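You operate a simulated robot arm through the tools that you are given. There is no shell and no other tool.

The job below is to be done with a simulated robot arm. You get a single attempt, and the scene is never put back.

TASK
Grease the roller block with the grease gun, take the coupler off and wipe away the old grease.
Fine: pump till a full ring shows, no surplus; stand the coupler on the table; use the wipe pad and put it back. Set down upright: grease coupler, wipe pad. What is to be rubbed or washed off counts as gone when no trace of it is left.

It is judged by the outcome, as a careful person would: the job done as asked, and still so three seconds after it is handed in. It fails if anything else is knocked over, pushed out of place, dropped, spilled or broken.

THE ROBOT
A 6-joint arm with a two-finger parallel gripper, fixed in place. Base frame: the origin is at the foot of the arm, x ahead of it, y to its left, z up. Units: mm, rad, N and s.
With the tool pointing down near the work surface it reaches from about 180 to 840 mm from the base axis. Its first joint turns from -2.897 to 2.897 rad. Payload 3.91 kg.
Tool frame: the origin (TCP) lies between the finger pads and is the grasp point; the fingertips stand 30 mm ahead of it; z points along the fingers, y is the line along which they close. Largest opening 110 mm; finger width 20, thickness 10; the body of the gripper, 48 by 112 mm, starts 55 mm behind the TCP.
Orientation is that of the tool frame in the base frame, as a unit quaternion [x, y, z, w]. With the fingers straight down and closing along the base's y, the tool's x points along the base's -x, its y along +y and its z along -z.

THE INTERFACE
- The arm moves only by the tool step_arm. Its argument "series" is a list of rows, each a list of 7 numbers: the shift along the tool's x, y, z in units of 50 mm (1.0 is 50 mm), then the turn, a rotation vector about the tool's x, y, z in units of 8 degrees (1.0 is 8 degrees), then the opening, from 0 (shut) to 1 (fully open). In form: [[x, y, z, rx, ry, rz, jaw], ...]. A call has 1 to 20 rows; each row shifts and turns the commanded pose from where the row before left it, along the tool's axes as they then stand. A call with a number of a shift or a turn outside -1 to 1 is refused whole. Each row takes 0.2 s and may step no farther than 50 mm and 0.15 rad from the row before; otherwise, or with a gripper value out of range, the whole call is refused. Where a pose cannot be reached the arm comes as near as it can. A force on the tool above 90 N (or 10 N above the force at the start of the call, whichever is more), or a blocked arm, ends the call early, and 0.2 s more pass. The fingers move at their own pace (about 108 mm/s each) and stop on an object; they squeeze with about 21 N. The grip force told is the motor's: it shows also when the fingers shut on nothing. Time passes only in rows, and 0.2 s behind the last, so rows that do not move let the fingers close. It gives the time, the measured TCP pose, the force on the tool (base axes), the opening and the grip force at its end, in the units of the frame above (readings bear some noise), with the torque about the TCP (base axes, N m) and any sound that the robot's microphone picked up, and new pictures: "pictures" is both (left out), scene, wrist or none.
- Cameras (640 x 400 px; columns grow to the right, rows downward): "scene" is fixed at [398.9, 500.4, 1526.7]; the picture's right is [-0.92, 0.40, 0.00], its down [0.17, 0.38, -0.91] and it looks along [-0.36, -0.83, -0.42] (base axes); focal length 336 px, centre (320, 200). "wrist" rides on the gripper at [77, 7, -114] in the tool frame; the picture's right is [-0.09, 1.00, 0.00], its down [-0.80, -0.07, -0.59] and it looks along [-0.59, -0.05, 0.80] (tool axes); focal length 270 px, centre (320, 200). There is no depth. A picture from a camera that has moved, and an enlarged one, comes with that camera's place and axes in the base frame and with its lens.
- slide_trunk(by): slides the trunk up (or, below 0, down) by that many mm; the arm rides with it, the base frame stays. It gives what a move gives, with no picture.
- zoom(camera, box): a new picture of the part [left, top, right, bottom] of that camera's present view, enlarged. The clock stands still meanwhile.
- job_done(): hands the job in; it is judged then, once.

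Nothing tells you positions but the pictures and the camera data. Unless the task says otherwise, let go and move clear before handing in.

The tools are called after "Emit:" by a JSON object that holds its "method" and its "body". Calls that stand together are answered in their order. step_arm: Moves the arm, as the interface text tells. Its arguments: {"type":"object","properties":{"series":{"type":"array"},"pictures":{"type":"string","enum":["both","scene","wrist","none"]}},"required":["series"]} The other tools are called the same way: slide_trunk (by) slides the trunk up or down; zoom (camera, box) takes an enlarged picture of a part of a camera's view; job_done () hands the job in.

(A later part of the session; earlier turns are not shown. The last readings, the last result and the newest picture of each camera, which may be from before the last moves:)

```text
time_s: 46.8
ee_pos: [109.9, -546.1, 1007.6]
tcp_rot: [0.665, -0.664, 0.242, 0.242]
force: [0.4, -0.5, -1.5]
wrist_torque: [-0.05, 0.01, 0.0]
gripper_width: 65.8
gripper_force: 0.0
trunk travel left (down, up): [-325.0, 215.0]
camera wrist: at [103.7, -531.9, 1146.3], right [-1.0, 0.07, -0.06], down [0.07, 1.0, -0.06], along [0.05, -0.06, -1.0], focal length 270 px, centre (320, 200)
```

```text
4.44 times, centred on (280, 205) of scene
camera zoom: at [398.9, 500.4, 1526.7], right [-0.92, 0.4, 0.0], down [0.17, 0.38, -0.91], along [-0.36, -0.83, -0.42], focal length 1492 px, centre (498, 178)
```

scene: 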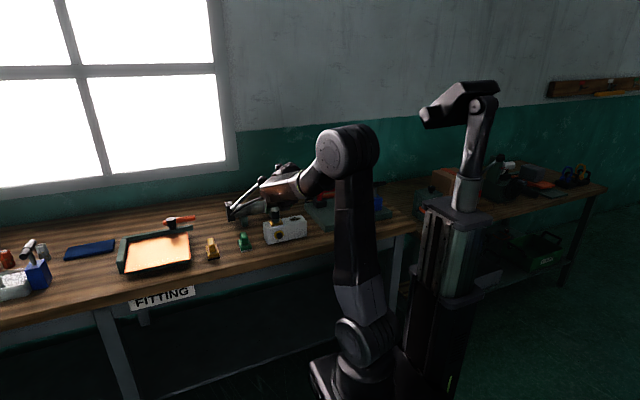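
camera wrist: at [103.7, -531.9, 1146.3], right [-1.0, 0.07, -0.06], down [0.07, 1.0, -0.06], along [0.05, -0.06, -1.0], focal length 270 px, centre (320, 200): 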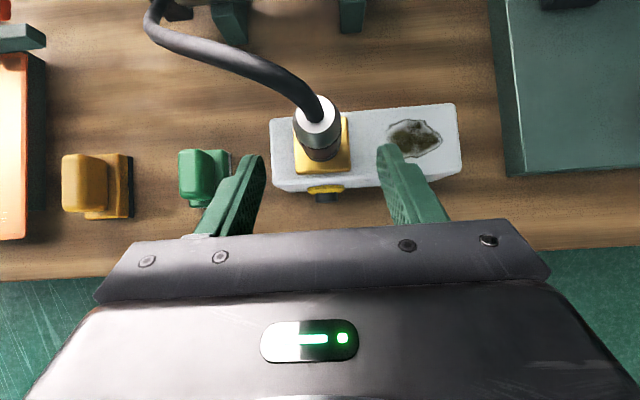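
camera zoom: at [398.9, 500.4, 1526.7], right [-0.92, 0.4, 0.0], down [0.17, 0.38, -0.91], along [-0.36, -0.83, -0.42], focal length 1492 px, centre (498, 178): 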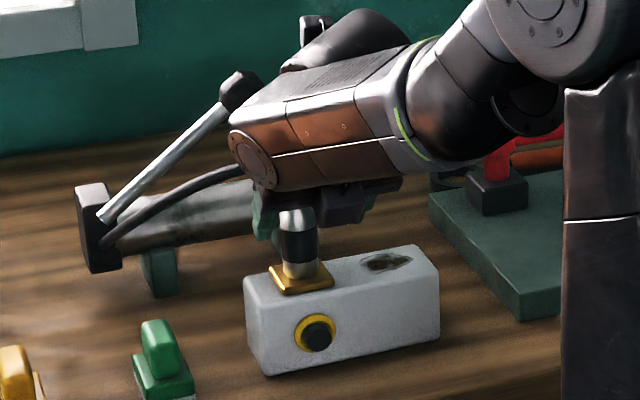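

The coupler is centred between the open fingers. I'll advance 78 mm along the tool axis to straddle its black sleeve.

Emit:
{"method": "step_arm", "body": {"series": [[0, -0.01, 0.5, 0, 0, 0, 0.6], [0, -0.01, 0.5, 0, 0, 0, 0.6], [0, 0, 0.5, 0, 0, 0, 0.6], [0, 0, 0.06, 0, 0, 0, 0.6]], "pictures": "both"}}

Emit:
{"method": "zoom", "body": {"camera": "wrist", "box": [220, 90, 420, 240]}}

Emit:
{"method": "zoom", "body": {"camera": "scene", "box": [250, 190, 310, 240]}}

```text
time_s: 47.8
ee_pos: [111.2, -597.3, 948.3]
tcp_rot: [0.665, -0.664, 0.242, 0.242]
force: [-0.3, 0.2, 0.7]
wrist_torque: [0.0, -0.02, 0.0]
gripper_width: 66.3
gripper_force: 0.6
trunk travel left (down, up): [-325.0, 215.0]
camera wrist: at [105.6, -581.9, 1088.1], right [-1.0, 0.07, -0.06], down [0.07, 1.0, -0.06], along [0.05, -0.06, -1.0], focal length 270 px, centre (320, 200)
```

scene: 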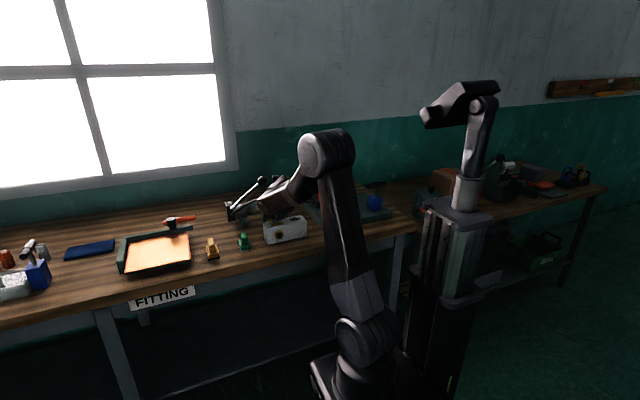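
wrist: 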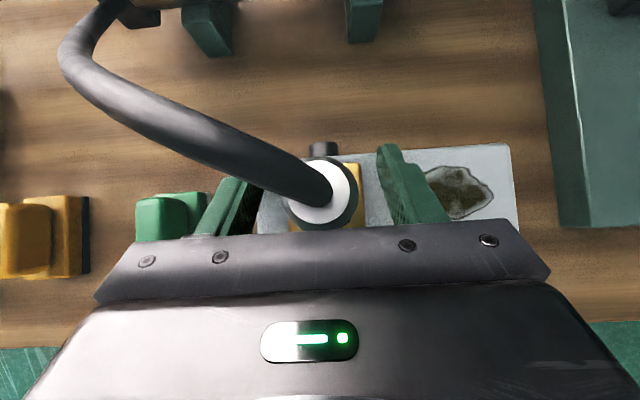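

```text
2.67 times, centred on (320, 165) of wrist
camera zoom: at [105.6, -581.9, 1088.1], right [-1.0, 0.07, -0.06], down [0.07, 1.0, -0.06], along [0.05, -0.06, -1.0], focal length 721 px, centre (320, 293)
```

zoom: 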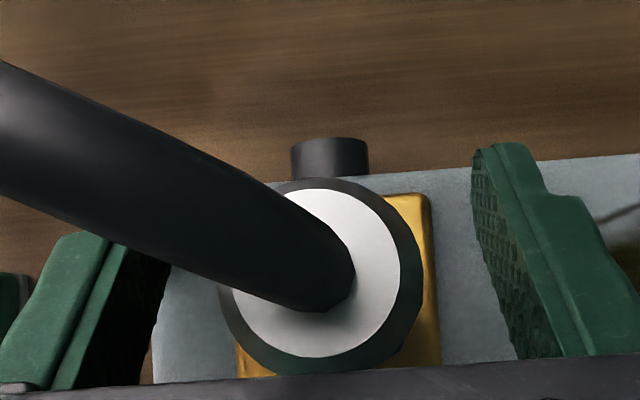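

```text
8.00 times, centred on (280, 215) of scene
camera zoom: at [398.9, 500.4, 1526.7], right [-0.92, 0.4, 0.0], down [0.17, 0.38, -0.91], along [-0.36, -0.83, -0.42], focal length 2686 px, centre (640, 80)
```

zoom: 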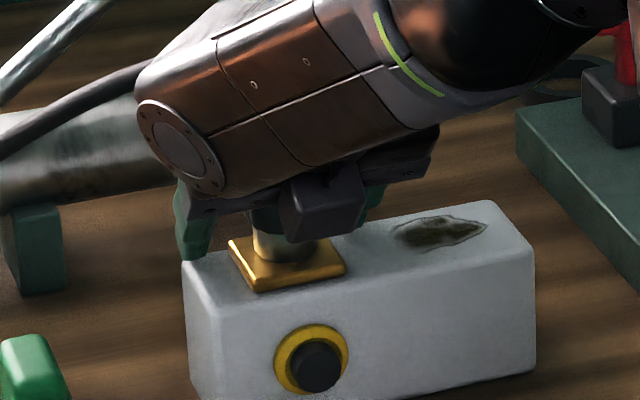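

The fingers straddle the coupler with no contact. I'll close on the sleeve.

Emit:
{"method": "step_arm", "body": {"series": [[0, 0, 0, 0, 0, 0, 0.35], [0, 0, 0, 0, 0, 0, 0.1], [0, 0, 0, 0, 0, 0, 0.1], [0, 0, 0, 0, 0, 0, 0.1]], "pictures": "wrist"}}

Emit:
{"method": "zoom", "body": {"camera": "scene", "box": [250, 190, 310, 240]}}

```text
time_s: 48.8
ee_pos: [110.0, -597.0, 950.3]
tcp_rot: [-0.664, 0.665, -0.241, -0.242]
force: [-8.6, -1.9, 4.7]
wrist_torque: [-0.32, 0.87, -0.66]
gripper_width: 46.1
gripper_force: 44.8
trunk travel left (down, up): [-325.0, 215.0]
camera wrist: at [104.1, -582.3, 1088.1], right [-1.0, 0.07, -0.06], down [0.07, 1.0, -0.06], along [0.05, -0.06, -1.0], focal length 270 px, centre (320, 200)
```

wrist: 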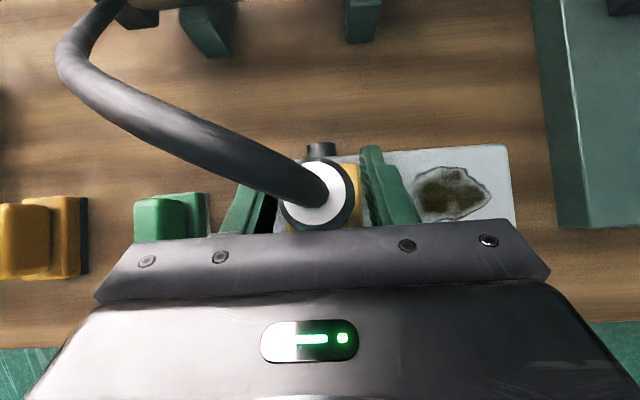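

```text
8.00 times, centred on (280, 215) of scene
camera zoom: at [398.9, 500.4, 1526.7], right [-0.92, 0.4, 0.0], down [0.17, 0.38, -0.91], along [-0.36, -0.83, -0.42], focal length 2686 px, centre (640, 80)
```

zoom: 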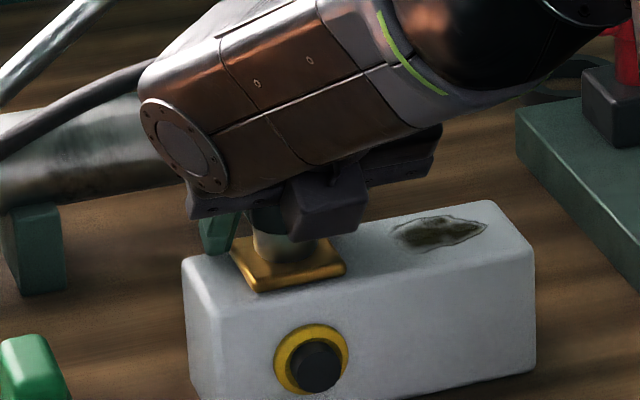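

The jaws stopped at 46 mm, which is the brass plate's width, so the fingertips are on the plate and everything sits higher than I assumed. I'll open, rise 13 mm, and close again.

Emit:
{"method": "step_arm", "body": {"series": [[0, 0, 0, 0, 0, 0, 0.6], [0, 0, 0, 0, 0, 0, 0.6], [0.167, -0.02, -0.2, 0, 0, 0, 0.6], [0, 0, 0, 0, 0, 0, 0.6], [0, 0, 0, 0, 0, 0, 0.35], [0, 0, 0, 0, 0, 0, 0.35], [0, 0, 0, 0, 0, 0, 0.2], [0, 0, 0, 0, 0, 0, 0.2]], "pictures": "wrist"}}

Emit:
{"method": "zoom", "body": {"camera": "scene", "box": [250, 190, 310, 240]}}

```text
time_s: 50.5
ee_pos: [112.8, -595.3, 962.2]
tcp_rot: [-0.664, 0.665, -0.242, -0.242]
force: [-3.4, -0.5, 0.1]
wrist_torque: [-0.04, 0.02, 0.0]
gripper_width: 31.3
gripper_force: 20.6
trunk travel left (down, up): [-325.0, 215.0]
camera wrist: at [106.5, -581.4, 1101.0], right [-1.0, 0.07, -0.06], down [0.07, 1.0, -0.06], along [0.05, -0.06, -1.0], focal length 270 px, centre (320, 200)
```

wrist: 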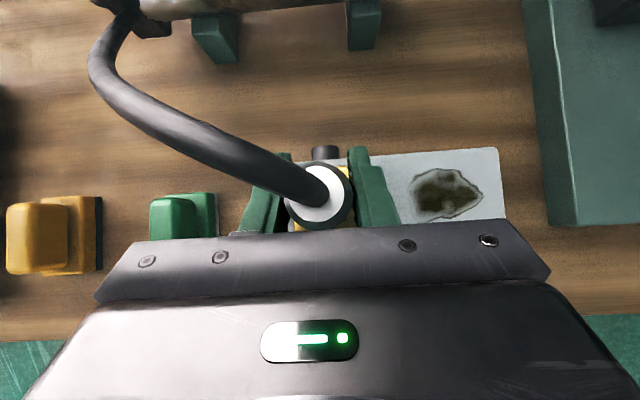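

```text
8.00 times, centred on (280, 215) of scene
camera zoom: at [398.9, 500.4, 1526.7], right [-0.92, 0.4, 0.0], down [0.17, 0.38, -0.91], along [-0.36, -0.83, -0.42], focal length 2686 px, centre (640, 80)
```

zoom: 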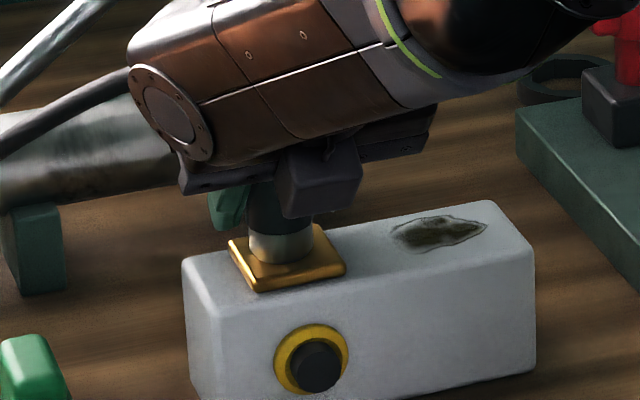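

I now hold the coupler itself at 31 mm. I'll tighten fully and pull straight up a little while watching the force.

Emit:
{"method": "step_arm", "body": {"series": [[0, 0, 0, 0, 0, 0, 0], [0, 0, 0, 0, 0, 0, 0], [0.0643, 0, -0.0766, 0, 0, 0, 0], [0.0643, 0, -0.0766, 0, 0, 0, 0], [0, 0, 0, 0, 0, 0, 0]], "pictures": "none"}}

Emit:
{"method": "zoom", "body": {"camera": "scene", "box": [250, 190, 310, 240]}}

```text
time_s: 51.8
ee_pos: [112.5, -595.2, 970.8]
tcp_rot: [-0.664, 0.665, -0.241, -0.242]
force: [-8.3, 0.4, -6.4]
wrist_torque: [-0.01, 0.18, 0.04]
gripper_width: 31.4
gripper_force: 21.1
trunk travel left (down, up): [-325.0, 215.0]
```

```text
8.00 times, centred on (280, 215) of scene
camera zoom: at [398.9, 500.4, 1526.7], right [-0.92, 0.4, 0.0], down [0.17, 0.38, -0.91], along [-0.36, -0.83, -0.42], focal length 2686 px, centre (640, 80)
```

zoom: 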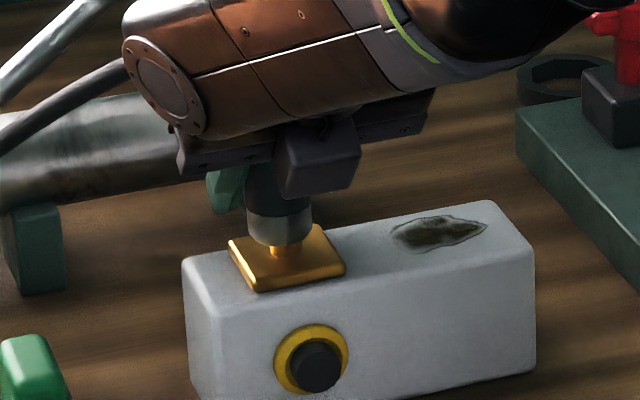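

The coupler lifted off and the nipple shows below it. I'll keep lifting clear.

Emit:
{"method": "step_arm", "body": {"series": [[0.1286, 0, -0.1532, 0, 0, 0, 0], [0.1286, 0, -0.1532, 0, 0, 0, 0], [0.1286, 0, -0.1532, 0, 0, 0, 0], [0.1286, 0, -0.1532, 0, 0, 0, 0], [0, 0, 0, 0, 0, 0, 0]], "pictures": "both"}}

Emit:
{"method": "zoom", "body": {"camera": "scene", "box": [220, 170, 316, 240]}}

Emit:
{"method": "zoom", "body": {"camera": "wrist", "box": [80, 0, 420, 240]}}

```text
time_s: 53.0
ee_pos: [112.9, -596.1, 1012.6]
tcp_rot: [-0.664, 0.665, -0.242, -0.241]
force: [0.2, 0.3, -1.3]
wrist_torque: [0.01, 0.0, -0.01]
gripper_width: 31.7
gripper_force: 20.9
trunk travel left (down, up): [-325.0, 215.0]
camera wrist: at [107.6, -581.8, 1151.2], right [-1.0, 0.07, -0.06], down [0.07, 1.0, -0.06], along [0.05, -0.06, -1.0], focal length 270 px, centre (320, 200)
```

scene: 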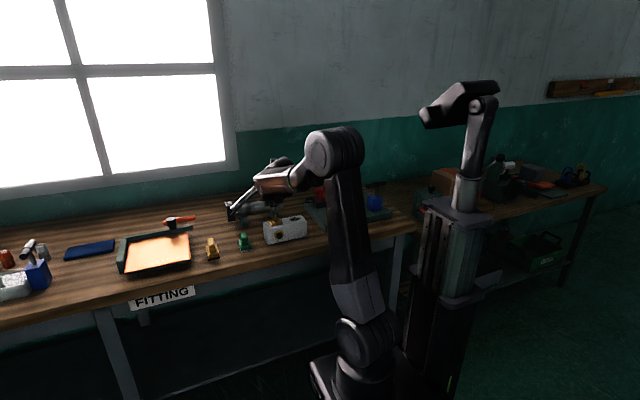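
wrist: 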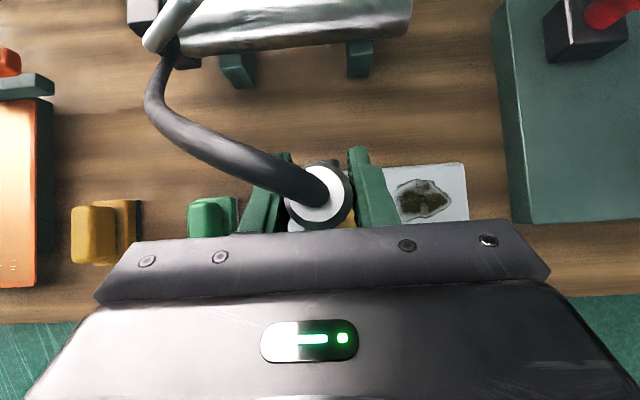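

```text
5.71 times, centred on (268, 205) of scene
camera zoom: at [398.9, 500.4, 1526.7], right [-0.92, 0.4, 0.0], down [0.17, 0.38, -0.91], along [-0.36, -0.83, -0.42], focal length 1918 px, centre (617, 171)
```

zoom: 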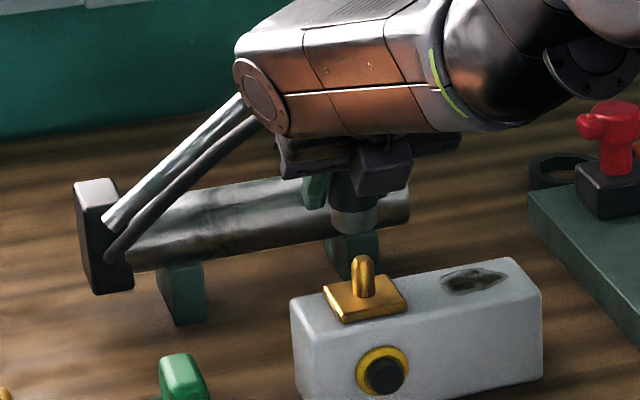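

```text
1.67 times, centred on (250, 120) of wrist
camera zoom: at [107.6, -581.8, 1151.2], right [-1.0, 0.07, -0.06], down [0.07, 1.0, -0.06], along [0.05, -0.06, -1.0], focal length 450 px, centre (437, 333)
```

zoom: 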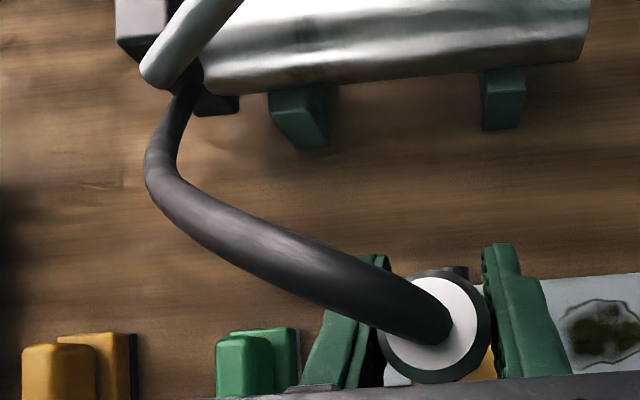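

The coupler is off and the block, nipple and ring look undisturbed. I'll carry it to the open bench spot at about (195,-670), between block and gun, staying high first.

Emit:
{"method": "step_arm", "body": {"series": [[0.12, -0.41, 0.43, 0, 0, 0, 0], [0.12, -0.41, 0.43, 0, 0, 0, 0], [0.12, -0.41, 0.43, 0, 0, 0, 0], [0.12, -0.41, 0.43, 0, 0, 0, 0], [0, 0, 0, 0, 0, 0, 0]], "pictures": "both"}}

Emit:
{"method": "zoom", "body": {"camera": "scene", "box": [220, 170, 316, 250]}}

```text
time_s: 54.1
ee_pos: [194.8, -667.6, 962.1]
tcp_rot: [-0.664, 0.665, -0.241, -0.242]
force: [0.0, 0.3, -0.6]
wrist_torque: [0.02, 0.0, 0.02]
gripper_width: 31.4
gripper_force: 20.6
trunk travel left (down, up): [-325.0, 215.0]
camera wrist: at [189.2, -654.5, 1100.1], right [-1.0, 0.07, -0.06], down [0.07, 1.0, -0.06], along [0.05, -0.06, -1.0], focal length 270 px, centre (320, 200)
```

scene: 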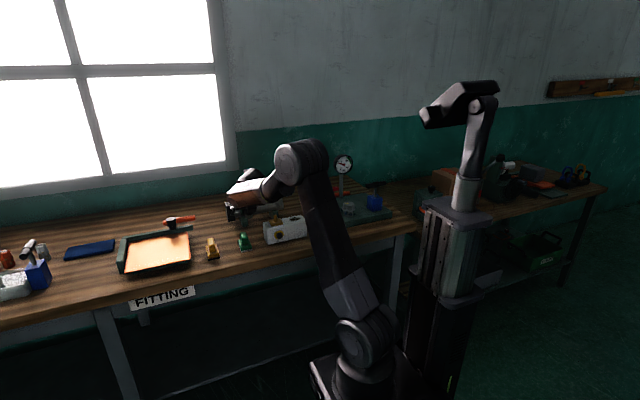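
wrist: 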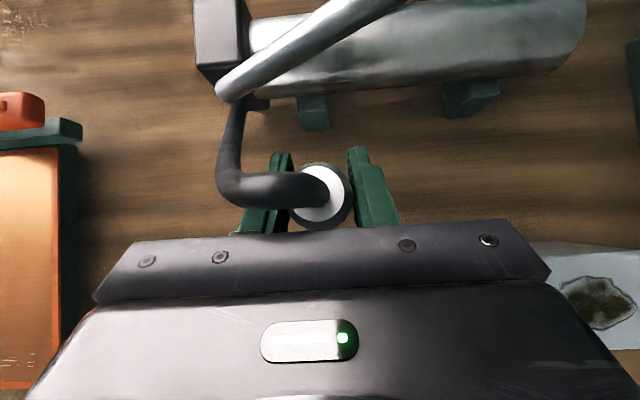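

```text
5.00 times, centred on (268, 210) of scene
camera zoom: at [398.9, 500.4, 1526.7], right [-0.92, 0.4, 0.0], down [0.17, 0.38, -0.91], along [-0.36, -0.83, -0.42], focal length 1678 px, centre (580, 150)
```

zoom: 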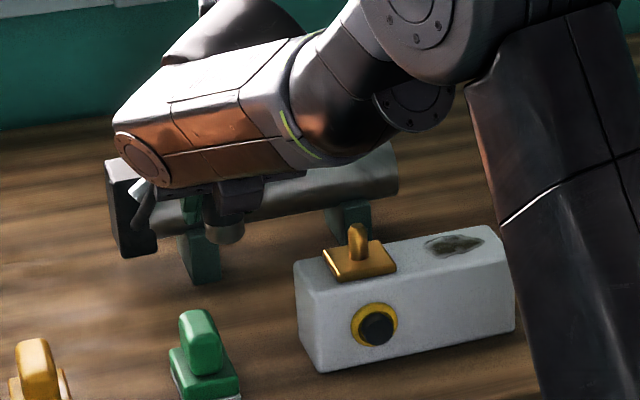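

Everything is clear. I'll shift slightly further back and to +x so the palm clears the block's corner, then lower most of the way.

Emit:
{"method": "step_arm", "body": {"series": [[0.23, -0.16, 0.19, 0, 0, 0, 0], [-0.1286, 0, 0.1532, 0, 0, 0, 0], [-0.1286, 0, 0.1532, 0, 0, 0, 0], [-0.1286, 0, 0.1532, 0, 0, 0, 0], [-0.1286, 0, 0.1532, 0, 0, 0, 0], [-0.064, 0, 0.0766, 0, 0, 0, 0], [0, 0, 0, 0, 0, 0, 0]], "pictures": "wrist"}}

Emit:
{"method": "zoom", "body": {"camera": "scene", "box": [230, 190, 294, 240]}}

```text
time_s: 55.8
ee_pos: [203.8, -685.0, 917.0]
tcp_rot: [0.665, -0.664, 0.242, 0.241]
force: [-0.1, -0.8, -1.0]
wrist_torque: [-0.02, 0.01, 0.0]
gripper_width: 31.4
gripper_force: 21.1
trunk travel left (down, up): [-325.0, 215.0]
camera wrist: at [197.3, -671.0, 1055.1], right [-1.0, 0.07, -0.06], down [0.07, 1.0, -0.06], along [0.05, -0.06, -1.0], focal length 270 px, centre (320, 200)
```

wrist: 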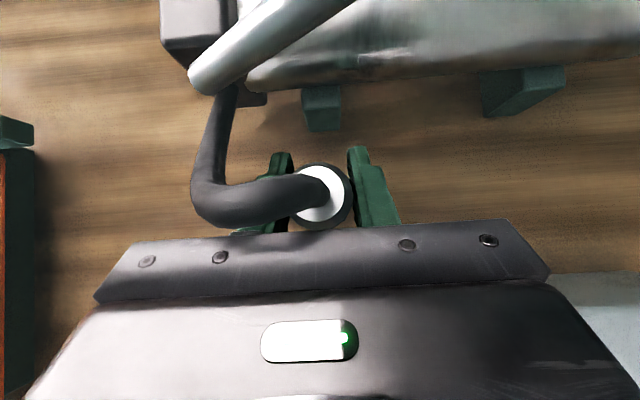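

```text
8.00 times, centred on (262, 215) of scene
camera zoom: at [398.9, 500.4, 1526.7], right [-0.92, 0.4, 0.0], down [0.17, 0.38, -0.91], along [-0.36, -0.83, -0.42], focal length 2686 px, centre (784, 80)
```

zoom: 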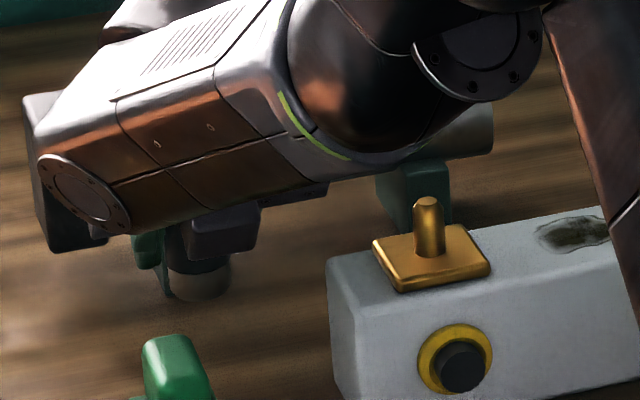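

The coupler is close to the bench. I'll lower it in small steps until contact shows in the force.

Emit:
{"method": "step_arm", "body": {"series": [[-0.0386, 0, 0.046, 0, 0, 0, 0], [-0.0386, 0, 0.046, 0, 0, 0, 0], [-0.0386, 0, 0.046, 0, 0, 0, 0], [0, 0, 0, 0, 0, 0, 0]], "pictures": "none"}}

Emit:
{"method": "step_arm", "body": {"series": [[-0.0257, 0, 0.0306, 0, 0, 0, 0], [-0.0257, 0, 0.0306, 0, 0, 0, 0], [0, 0, 0, 0, 0, 0, 0]], "pictures": "none"}}

Emit:
{"method": "zoom", "body": {"camera": "scene", "box": [230, 190, 294, 240]}}

```text
time_s: 56.8
ee_pos: [203.0, -685.1, 908.1]
tcp_rot: [-0.664, 0.665, -0.242, -0.242]
force: [-1.2, 0.5, 0.3]
wrist_torque: [0.0, 0.02, -0.01]
gripper_width: 31.2
gripper_force: 21.2
trunk travel left (down, up): [-325.0, 215.0]
```

```text
time_s: 57.5
ee_pos: [203.0, -685.1, 903.3]
tcp_rot: [-0.664, 0.665, -0.241, -0.241]
force: [0.4, 0.1, -1.1]
wrist_torque: [0.01, 0.0, 0.01]
gripper_width: 31.4
gripper_force: 21.4
trunk travel left (down, up): [-325.0, 215.0]
```

```text
8.00 times, centred on (262, 215) of scene
camera zoom: at [398.9, 500.4, 1526.7], right [-0.92, 0.4, 0.0], down [0.17, 0.38, -0.91], along [-0.36, -0.83, -0.42], focal length 2686 px, centre (784, 80)
```

zoom: 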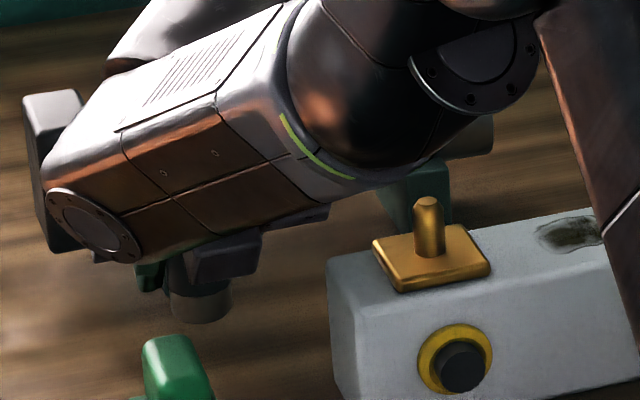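

No contact yet at TCP z≈903. I'll keep lowering in 2 mm steps.

Emit:
{"method": "step_arm", "body": {"series": [[-0.0257, 0, 0.0306, 0, 0, 0, 0], [-0.0257, 0, 0.0306, 0, 0, 0, 0], [0, 0, 0, 0, 0, 0, 0]], "pictures": "none"}}

Emit:
{"method": "step_arm", "body": {"series": [[-0.0257, 0, 0.0306, 0, 0, 0, 0], [-0.0129, 0, 0.0153, 0, 0, 0, 0], [0, 0, 0, 0, 0, 0, 0]], "pictures": "none"}}

Emit:
{"method": "zoom", "body": {"camera": "scene", "box": [230, 190, 294, 240]}}

```text
time_s: 58.4
ee_pos: [203.2, -685.3, 900.8]
tcp_rot: [0.665, -0.664, 0.241, 0.241]
force: [0.3, -0.4, -1.1]
wrist_torque: [-0.04, -0.03, 0.01]
gripper_width: 31.4
gripper_force: 21.5
trunk travel left (down, up): [-325.0, 215.0]
```

```text
time_s: 59.1
ee_pos: [203.3, -685.4, 897.3]
tcp_rot: [-0.664, 0.665, -0.242, -0.242]
force: [-0.2, 0.8, -0.9]
wrist_torque: [-0.02, 0.0, -0.02]
gripper_width: 31.3
gripper_force: 21.2
trunk travel left (down, up): [-325.0, 215.0]
```

```text
8.00 times, centred on (262, 215) of scene
camera zoom: at [398.9, 500.4, 1526.7], right [-0.92, 0.4, 0.0], down [0.17, 0.38, -0.91], along [-0.36, -0.83, -0.42], focal length 2686 px, centre (784, 80)
```

zoom: 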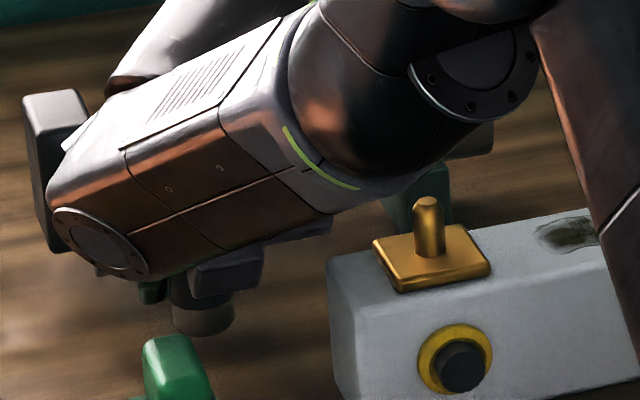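

Still free at z≈897. I'll continue a few more millimetres.

Emit:
{"method": "step_arm", "body": {"series": [[-0.0257, 0, 0.0306, 0, 0, 0, 0], [0, 0, 0, 0, 0, 0, 0]], "pictures": "none"}}

Emit:
{"method": "step_arm", "body": {"series": [[-0.0257, 0, 0.0306, 0, 0, 0, 0], [0, 0, 0, 0, 0, 0, 0]], "pictures": "none"}}

Emit:
{"method": "zoom", "body": {"camera": "scene", "box": [230, 190, 294, 240]}}

```text
time_s: 59.8
ee_pos: [202.1, -683.4, 894.4]
tcp_rot: [0.665, -0.664, 0.242, 0.242]
force: [0.8, -0.2, -0.5]
wrist_torque: [0.01, -0.02, 0.0]
gripper_width: 31.4
gripper_force: 20.4
trunk travel left (down, up): [-325.0, 215.0]
```

```text
time_s: 60.4
ee_pos: [203.8, -684.3, 893.3]
tcp_rot: [-0.664, 0.665, -0.241, -0.242]
force: [0.1, 0.6, -1.3]
wrist_torque: [0.01, -0.01, -0.03]
gripper_width: 31.4
gripper_force: 20.8
trunk travel left (down, up): [-325.0, 215.0]
```

```text
8.00 times, centred on (262, 215) of scene
camera zoom: at [398.9, 500.4, 1526.7], right [-0.92, 0.4, 0.0], down [0.17, 0.38, -0.91], along [-0.36, -0.83, -0.42], focal length 2686 px, centre (784, 80)
```

zoom: 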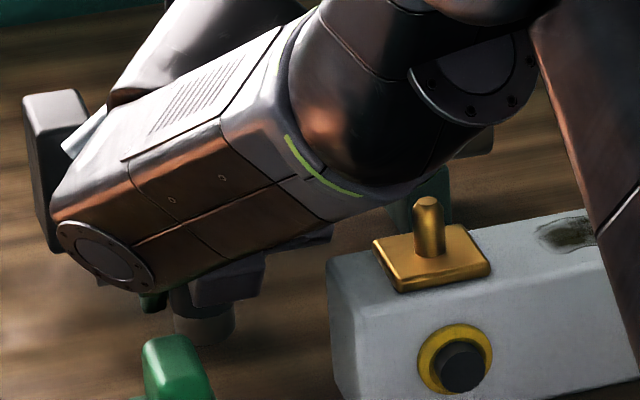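

It's a few millimetres off the bench. I'll continue with small steps.

Emit:
{"method": "step_arm", "body": {"series": [[-0.0257, 0, 0.0306, 0, 0, 0, 0], [0, 0, 0, 0, 0, 0, 0]], "pictures": "none"}}

Emit:
{"method": "step_arm", "body": {"series": [[-0.0257, 0, 0.0306, 0, 0, 0, 0], [0, 0, 0, 0, 0, 0, 0]], "pictures": "none"}}

Emit:
{"method": "zoom", "body": {"camera": "scene", "box": [230, 190, 294, 240]}}

```text
time_s: 61.0
ee_pos: [203.4, -684.1, 889.5]
tcp_rot: [-0.664, 0.665, -0.242, -0.241]
force: [0.1, -1.2, -0.9]
wrist_torque: [0.0, 0.0, 0.0]
gripper_width: 31.2
gripper_force: 20.8
trunk travel left (down, up): [-325.0, 215.0]
```

```text
time_s: 61.5
ee_pos: [203.4, -683.7, 888.9]
tcp_rot: [-0.664, 0.665, -0.242, -0.242]
force: [0.1, -0.7, 0.3]
wrist_torque: [0.03, -0.03, -0.01]
gripper_width: 31.5
gripper_force: 21.5
trunk travel left (down, up): [-325.0, 215.0]
```

```text
8.00 times, centred on (262, 215) of scene
camera zoom: at [398.9, 500.4, 1526.7], right [-0.92, 0.4, 0.0], down [0.17, 0.38, -0.91], along [-0.36, -0.83, -0.42], focal length 2686 px, centre (784, 80)
```

zoom: 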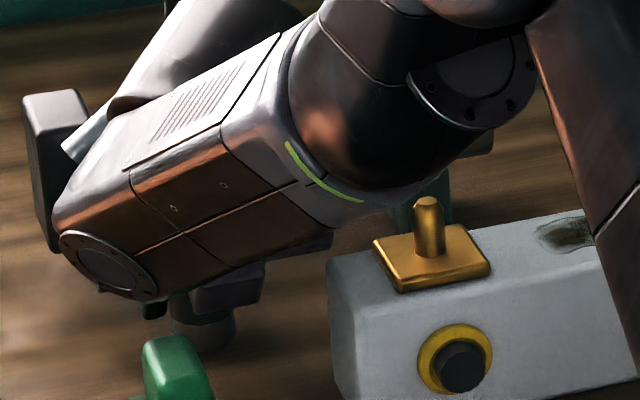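

To keep the palm clear of the block's corner I'll shift 12 mm toward +x while still off the table, then continue down.

Emit:
{"method": "step_arm", "body": {"series": [[0, -0.12, 0, 0, 0, 0, 0], [0, -0.12, 0, 0, 0, 0, 0], [-0.0257, 0, 0.0306, 0, 0, 0, 0], [0, 0, 0, 0, 0, 0, 0]], "pictures": "wrist"}}

Emit:
{"method": "step_arm", "body": {"series": [[-0.0193, 0, 0.023, 0, 0, 0, 0], [0, 0, 0, 0, 0, 0, 0]], "pictures": "none"}}

Emit:
{"method": "zoom", "body": {"camera": "scene", "box": [230, 190, 294, 240]}}

```text
time_s: 62.5
ee_pos: [215.4, -683.4, 886.5]
tcp_rot: [-0.664, 0.664, -0.242, -0.242]
force: [-0.6, 0.3, 0.0]
wrist_torque: [-0.02, -0.01, 0.0]
gripper_width: 31.5
gripper_force: 21.1
trunk travel left (down, up): [-325.0, 215.0]
camera wrist: at [209.6, -669.0, 1025.5], right [-1.0, 0.07, -0.06], down [0.07, 1.0, -0.06], along [0.05, -0.06, -1.0], focal length 270 px, centre (320, 200)
```

wrist: 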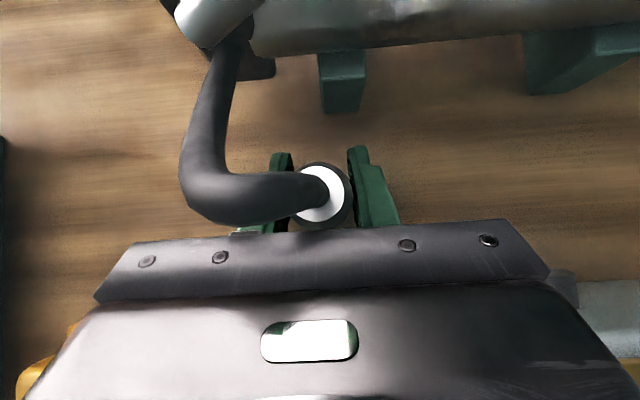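

```text
time_s: 63.1
ee_pos: [214.8, -684.7, 886.8]
tcp_rot: [0.665, -0.664, 0.242, 0.241]
force: [0.7, 0.0, -0.9]
wrist_torque: [0.01, 0.0, 0.01]
gripper_width: 31.4
gripper_force: 20.8
trunk travel left (down, up): [-325.0, 215.0]
```

```text
8.00 times, centred on (262, 215) of scene
camera zoom: at [398.9, 500.4, 1526.7], right [-0.92, 0.4, 0.0], down [0.17, 0.38, -0.91], along [-0.36, -0.83, -0.42], focal length 2686 px, centre (784, 80)
```

zoom: 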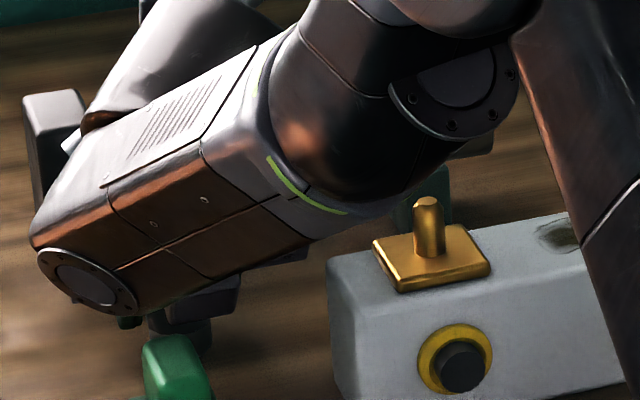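

Still no contact force at about 886.5. I'll continue in small steps.

Emit:
{"method": "step_arm", "body": {"series": [[-0.0257, 0, 0.0306, 0, 0, 0, 0], [0, 0, 0, 0, 0, 0, 0]], "pictures": "none"}}

Emit:
{"method": "step_arm", "body": {"series": [[-0.0193, 0, 0.023, 0, 0, 0, 0], [0, 0, 0, 0, 0, 0, 0]], "pictures": "none"}}

Emit:
{"method": "zoom", "body": {"camera": "scene", "box": [235, 210, 265, 230]}}

```text
time_s: 63.8
ee_pos: [214.8, -683.2, 884.0]
tcp_rot: [-0.664, 0.664, -0.243, -0.243]
force: [-0.6, -1.0, 1.8]
wrist_torque: [0.0, 0.02, 0.01]
gripper_width: 31.7
gripper_force: 21.3
trunk travel left (down, up): [-325.0, 215.0]
```

```text
time_s: 64.3
ee_pos: [214.1, -683.2, 883.9]
tcp_rot: [-0.664, 0.664, -0.243, -0.242]
force: [-2.0, -2.3, 11.1]
wrist_torque: [0.14, 0.08, 0.01]
gripper_width: 31.3
gripper_force: 20.9
trunk travel left (down, up): [-325.0, 215.0]
```

```text
16.00 times, centred on (250, 220) of scene
camera zoom: at [398.9, 500.4, 1526.7], right [-0.92, 0.4, 0.0], down [0.17, 0.38, -0.91], along [-0.36, -0.83, -0.42], focal length 5371 px, centre (1440, -120)
```

zoom: 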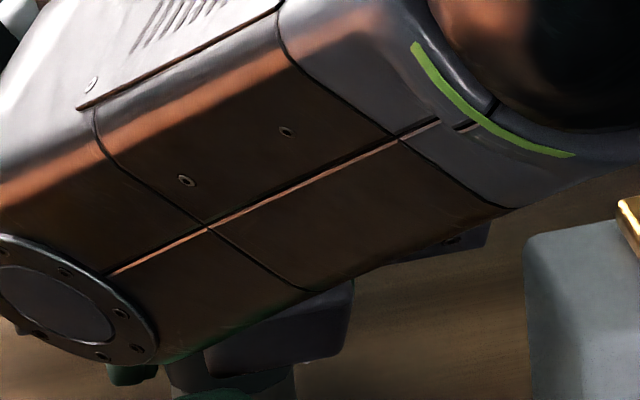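

Contact at 11 N: the coupler is standing on the bench. I'll open the fingers gradually and check before withdrawing.

Emit:
{"method": "step_arm", "body": {"series": [[0, 0, 0, 0, 0, 0, 0.32], [0, 0, 0, 0, 0, 0, 0.38], [0, 0, 0, 0, 0, 0, 0.5], [0, 0, 0, 0, 0, 0, 0.6], [0, 0, 0, 0, 0, 0, 0.6]], "pictures": "wrist"}}

Emit:
{"method": "zoom", "body": {"camera": "wrist", "box": [170, 90, 430, 250]}}

```text
time_s: 65.5
ee_pos: [216.5, -683.8, 882.2]
tcp_rot: [-0.664, 0.664, -0.242, -0.242]
force: [-0.3, -0.6, 0.3]
wrist_torque: [0.03, 0.01, 0.01]
gripper_width: 66.0
gripper_force: 0.0
trunk travel left (down, up): [-325.0, 215.0]
camera wrist: at [210.1, -669.7, 1020.8], right [-1.0, 0.07, -0.06], down [0.07, 1.0, -0.06], along [0.05, -0.06, -1.0], focal length 270 px, centre (320, 200)
```

wrist: 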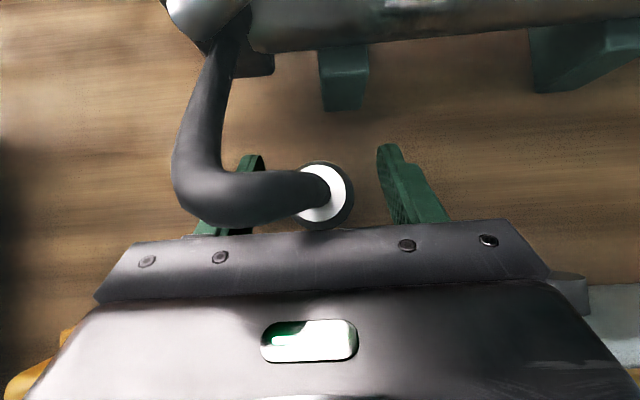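

```text
2.46 times, centred on (300, 170) of wrist
camera zoom: at [210.1, -669.7, 1020.8], right [-1.0, 0.07, -0.06], down [0.07, 1.0, -0.06], along [0.05, -0.06, -1.0], focal length 665 px, centre (369, 274)
```

zoom: 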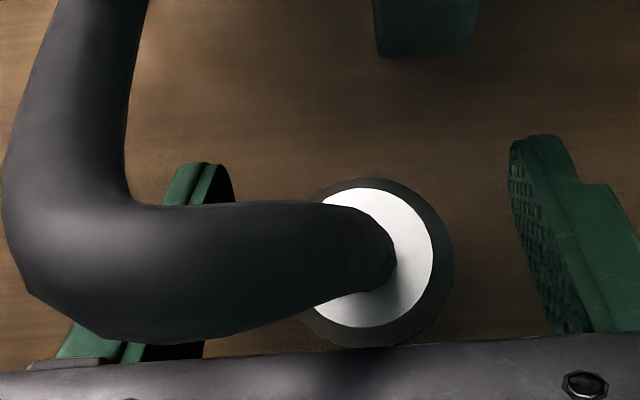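

The coupler stands free and upright. I'll withdraw straight back along the tool axis.

Emit:
{"method": "step_arm", "body": {"series": [[0, 0, -0.2, 0, 0, 0, 0.6], [0, 0, -0.4, 0, 0, 0, 0.6], [0, 0, -0.6, 0, 0, 0, 0.6], [0, 0, -0.7, 0, 0, 0, 0.6], [0, 0, -0.7, 0, 0, 0, 0.6], [0, 0, 0, 0, 0, 0, 0.6]], "pictures": "both"}}

Emit:
{"method": "zoom", "body": {"camera": "wrist", "box": [200, 0, 520, 230]}}

Emit:
{"method": "zoom", "body": {"camera": "scene", "box": [225, 180, 315, 250]}}

```text
time_s: 67.0
ee_pos: [218.7, -597.5, 980.4]
tcp_rot: [-0.664, 0.665, -0.242, -0.242]
force: [-0.6, -0.2, -0.5]
wrist_torque: [-0.02, 0.01, 0.02]
gripper_width: 66.1
gripper_force: 0.1
trunk travel left (down, up): [-325.0, 215.0]
camera wrist: at [212.6, -584.5, 1118.9], right [-1.0, 0.07, -0.06], down [0.07, 1.0, -0.06], along [0.05, -0.06, -1.0], focal length 270 px, centre (320, 200)
```

scene: 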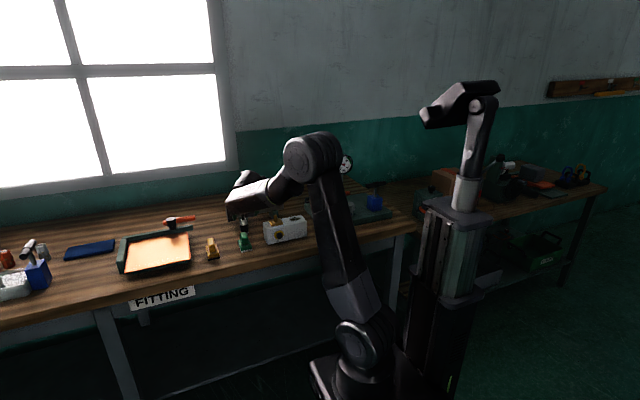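
wrist: 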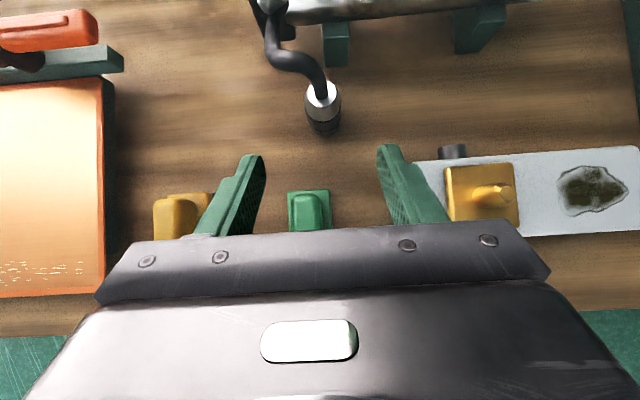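

```text
1.74 times, centred on (360, 115) of wrist
camera zoom: at [212.6, -584.5, 1118.9], right [-1.0, 0.07, -0.06], down [0.07, 1.0, -0.06], along [0.05, -0.06, -1.0], focal length 470 px, centre (250, 348)
```

zoom: 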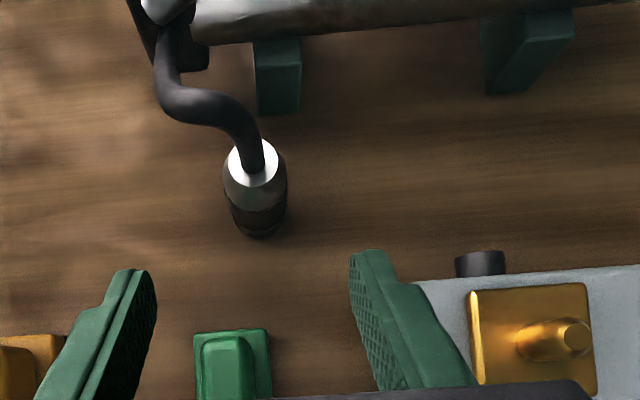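

```text
5.71 times, centred on (270, 215) of scene
camera zoom: at [398.9, 500.4, 1526.7], right [-0.92, 0.4, 0.0], down [0.17, 0.38, -0.91], along [-0.36, -0.83, -0.42], focal length 1918 px, centre (606, 114)
```

zoom: 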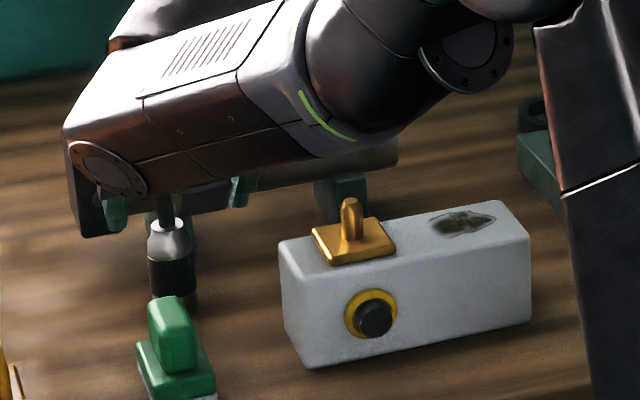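

The coupler stands upright with the hose slack beside it. Next I'll rise, bring the tool vertical, and look at the green wipe pad.

Emit:
{"method": "step_arm", "body": {"series": [[0.45, 0, -0.55, 0, 0, 0, 0.6], [0.45, 0, -0.55, 0, 0, 0, 0.6], [0, 0, 0, 0, -1, 0, 0.6], [0, 0, 0, 0, -1, 0, 0.6], [0, 0, 0, 0, -1, 0, 0.6], [0, 0, 0, 0, -1, 0, 0.6], [0, 0, 0, 0, -1, 0, 0.6], [0, 0, 0, 0, 0, 0, 0.6]], "pictures": "both"}}

Emit:
{"method": "zoom", "body": {"camera": "scene", "box": [225, 180, 315, 250]}}

```text
time_s: 68.8
ee_pos: [216.7, -599.4, 1053.8]
tcp_rot: [0.708, -0.706, -0.001, -0.001]
force: [-0.3, -0.2, 0.5]
wrist_torque: [0.0, 0.01, 0.03]
gripper_width: 66.0
gripper_force: 0.1
trunk travel left (down, up): [-325.0, 215.0]
camera wrist: at [210.6, -677.4, 1168.8], right [-1.0, 0.09, 0.0], down [0.07, 0.8, 0.6], along [0.05, 0.59, -0.8], focal length 270 px, centre (320, 200)
```

scene: 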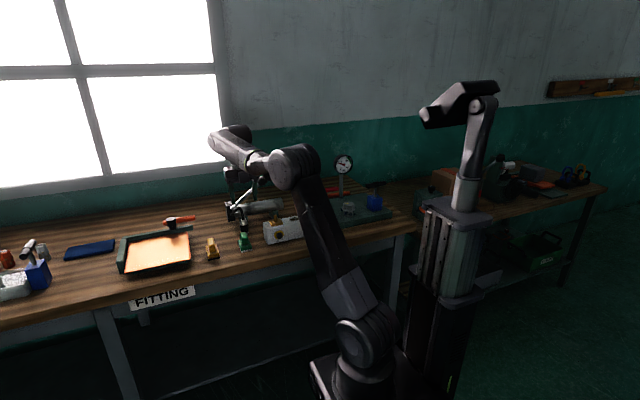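
wrist: 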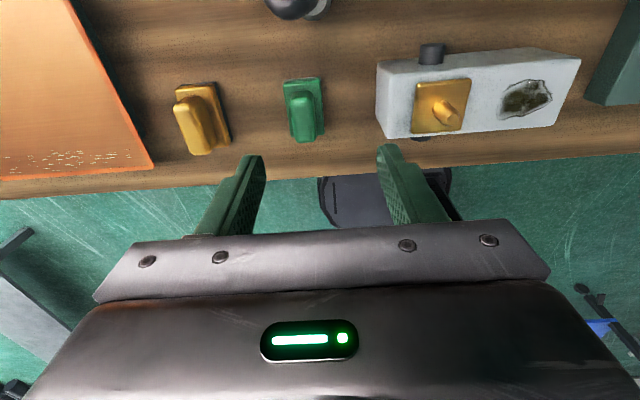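

```text
5.71 times, centred on (270, 215) of scene
camera zoom: at [398.9, 500.4, 1526.7], right [-0.92, 0.4, 0.0], down [0.17, 0.38, -0.91], along [-0.36, -0.83, -0.42], focal length 1918 px, centre (606, 114)
```

zoom: 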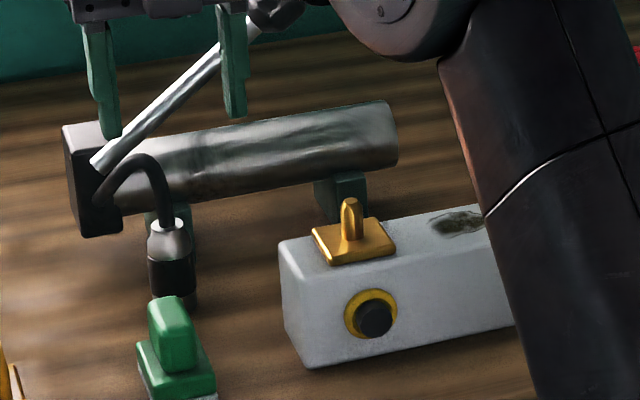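

Now a close look at the wipe pad and patch from here for measurements.

Emit:
{"method": "zoom", "body": {"camera": "wrist", "box": [260, 50, 360, 160]}}

Emit:
{"method": "zoom", "body": {"camera": "wrist", "box": [360, 30, 600, 160]}}

Emit:
{"method": "zoom", "body": {"camera": "scene", "box": [230, 212, 262, 254]}}

```text
3.64 times, centred on (310, 105) of wrist
camera zoom: at [210.6, -677.4, 1168.8], right [-1.0, 0.09, 0.0], down [0.07, 0.8, 0.6], along [0.05, 0.59, -0.8], focal length 983 px, centre (356, 546)
```

zoom: 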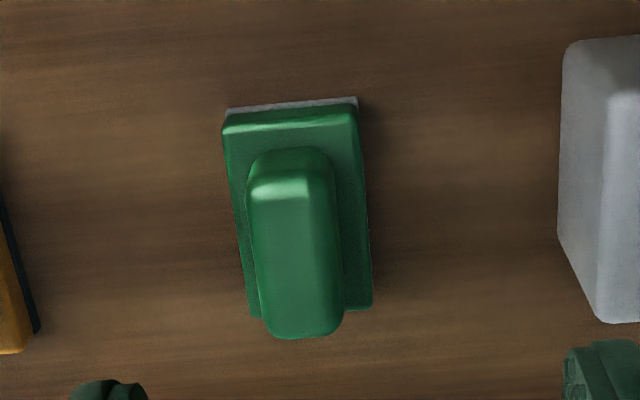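

```text
2.67 times, centred on (480, 95) of wrist
camera zoom: at [210.6, -677.4, 1168.8], right [-1.0, 0.09, 0.0], down [0.07, 0.8, 0.6], along [0.05, 0.59, -0.8], focal length 721 px, centre (-107, 480)
```

zoom: 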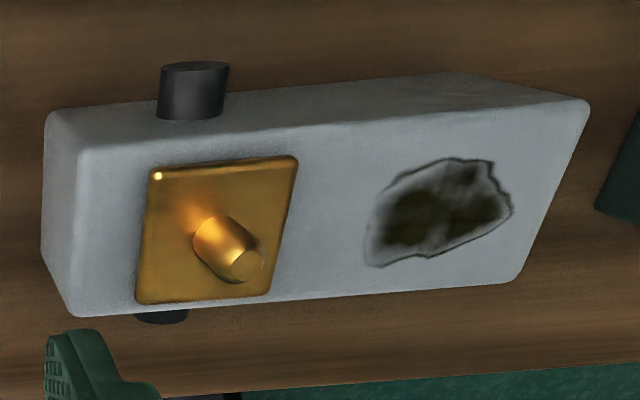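

```text
9.52 times, centred on (246, 233) of scene
camera zoom: at [398.9, 500.4, 1526.7], right [-0.92, 0.4, 0.0], down [0.17, 0.38, -0.91], along [-0.36, -0.83, -0.42], focal length 3197 px, centre (1025, -114)
```

zoom: 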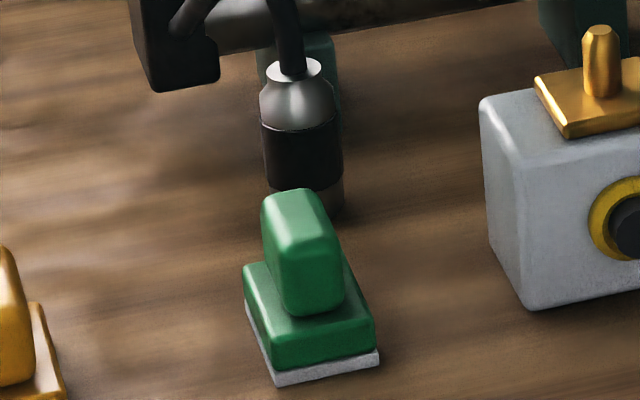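

The pad's handle is about 23 mm wide in x and centred near (235,-581). I'll move above it with the jaws open.

Emit:
{"method": "step_arm", "body": {"series": [[-0.123, -0.124, 0.6, 0, 0, 0, 0.6], [-0.123, -0.124, 0.6, 0, 0, 0, 0.6], [-0.122, -0.124, 0.55, 0, 0, 0, 0.6], [0, 0, 0, 0, 0, 0, 0.6]], "pictures": "wrist"}}

Emit:
{"method": "zoom", "body": {"camera": "wrist", "box": [210, 60, 430, 230]}}

Emit:
{"method": "zoom", "body": {"camera": "scene", "box": [225, 190, 285, 255]}}

```text
time_s: 69.8
ee_pos: [233.6, -580.8, 965.1]
tcp_rot: [-0.707, 0.707, -0.001, 0.0]
force: [0.5, -0.4, -0.8]
wrist_torque: [-0.03, -0.01, 0.0]
gripper_width: 66.0
gripper_force: 0.1
trunk travel left (down, up): [-325.0, 215.0]
camera wrist: at [228.9, -658.5, 1081.2], right [-1.0, 0.09, 0.0], down [0.07, 0.8, 0.59], along [0.05, 0.59, -0.8], focal length 270 px, centre (320, 200)
```

wrist: 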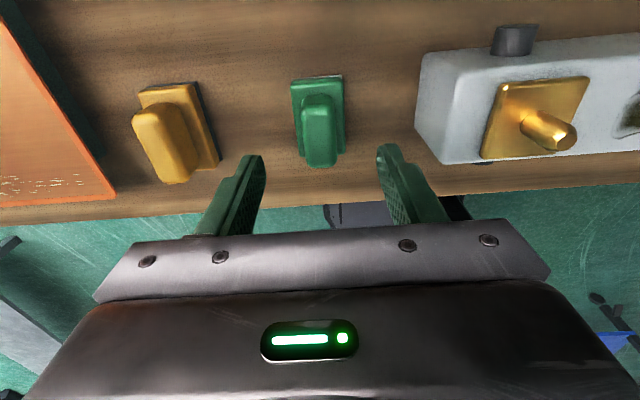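

```text
2.35 times, centred on (320, 145) of wrist
camera zoom: at [228.9, -658.5, 1081.2], right [-1.0, 0.09, 0.0], down [0.07, 0.8, 0.59], along [0.05, 0.59, -0.8], focal length 636 px, centre (320, 329)
```

zoom: 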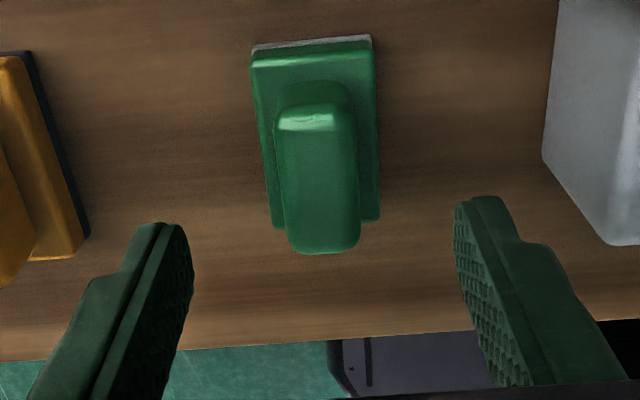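

```text
6.15 times, centred on (255, 222) of scene
camera zoom: at [398.9, 500.4, 1526.7], right [-0.92, 0.4, 0.0], down [0.17, 0.38, -0.91], along [-0.36, -0.83, -0.42], focal length 2066 px, centre (720, 62)
```

zoom: 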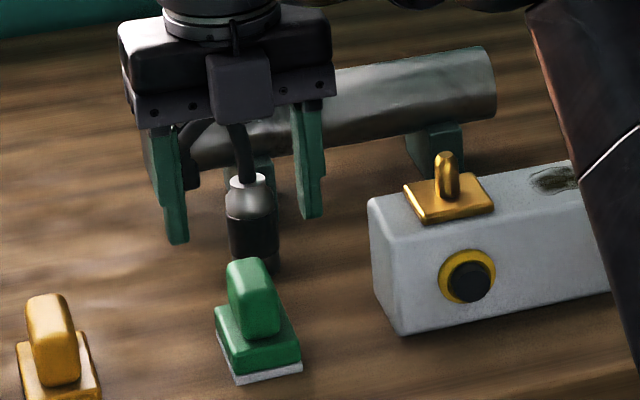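

Two views agree: the pad's base top is at about (235.5,-583,870.5). I'll descend around the handle, keeping the tips a few millimetres above the base.

Emit:
{"method": "step_arm", "body": {"series": [[0, -0.02, 0.5, 0, 0, 0, 0.6], [0, -0.02, 0.4, 0, 0, 0, 0.6], [0, 0, 0.3, 0, 0, 0, 0.6], [0, 0, 0, 0, 0, 0, 0.6]], "pictures": "wrist"}}

Emit:
{"method": "zoom", "body": {"camera": "scene", "box": [225, 205, 275, 255]}}

```text
time_s: 70.8
ee_pos: [236.1, -583.1, 906.0]
tcp_rot: [0.707, -0.707, 0.001, 0.001]
force: [0.2, 0.3, 0.1]
wrist_torque: [0.0, 0.0, -0.01]
gripper_width: 66.0
gripper_force: 0.1
trunk travel left (down, up): [-325.0, 215.0]
camera wrist: at [229.3, -659.1, 1020.9], right [-1.0, 0.09, 0.0], down [0.07, 0.8, 0.59], along [0.05, 0.59, -0.8], focal length 270 px, centre (320, 200)
```

wrist: 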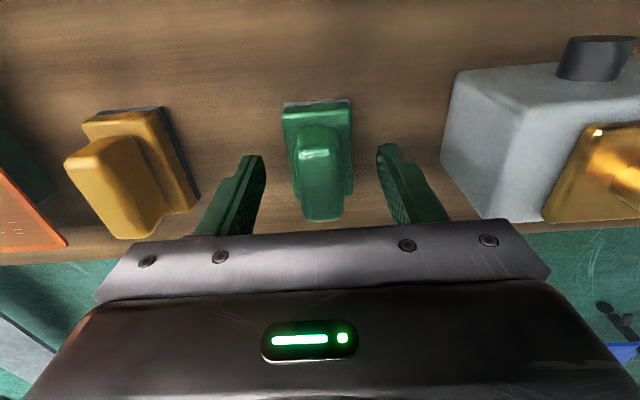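

```text
8.00 times, centred on (250, 230) of scene
camera zoom: at [398.9, 500.4, 1526.7], right [-0.92, 0.4, 0.0], down [0.17, 0.38, -0.91], along [-0.36, -0.83, -0.42], focal length 2686 px, centre (880, -40)
```

zoom: 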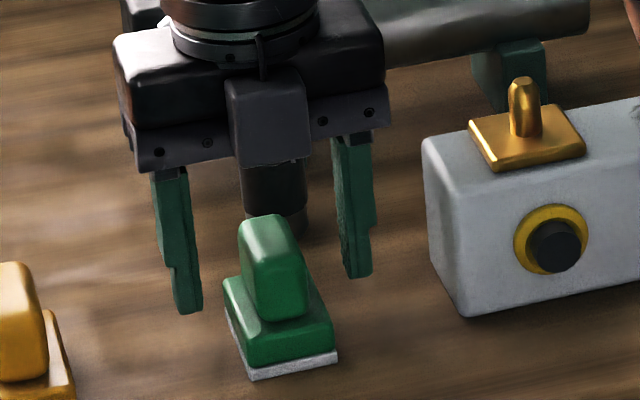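

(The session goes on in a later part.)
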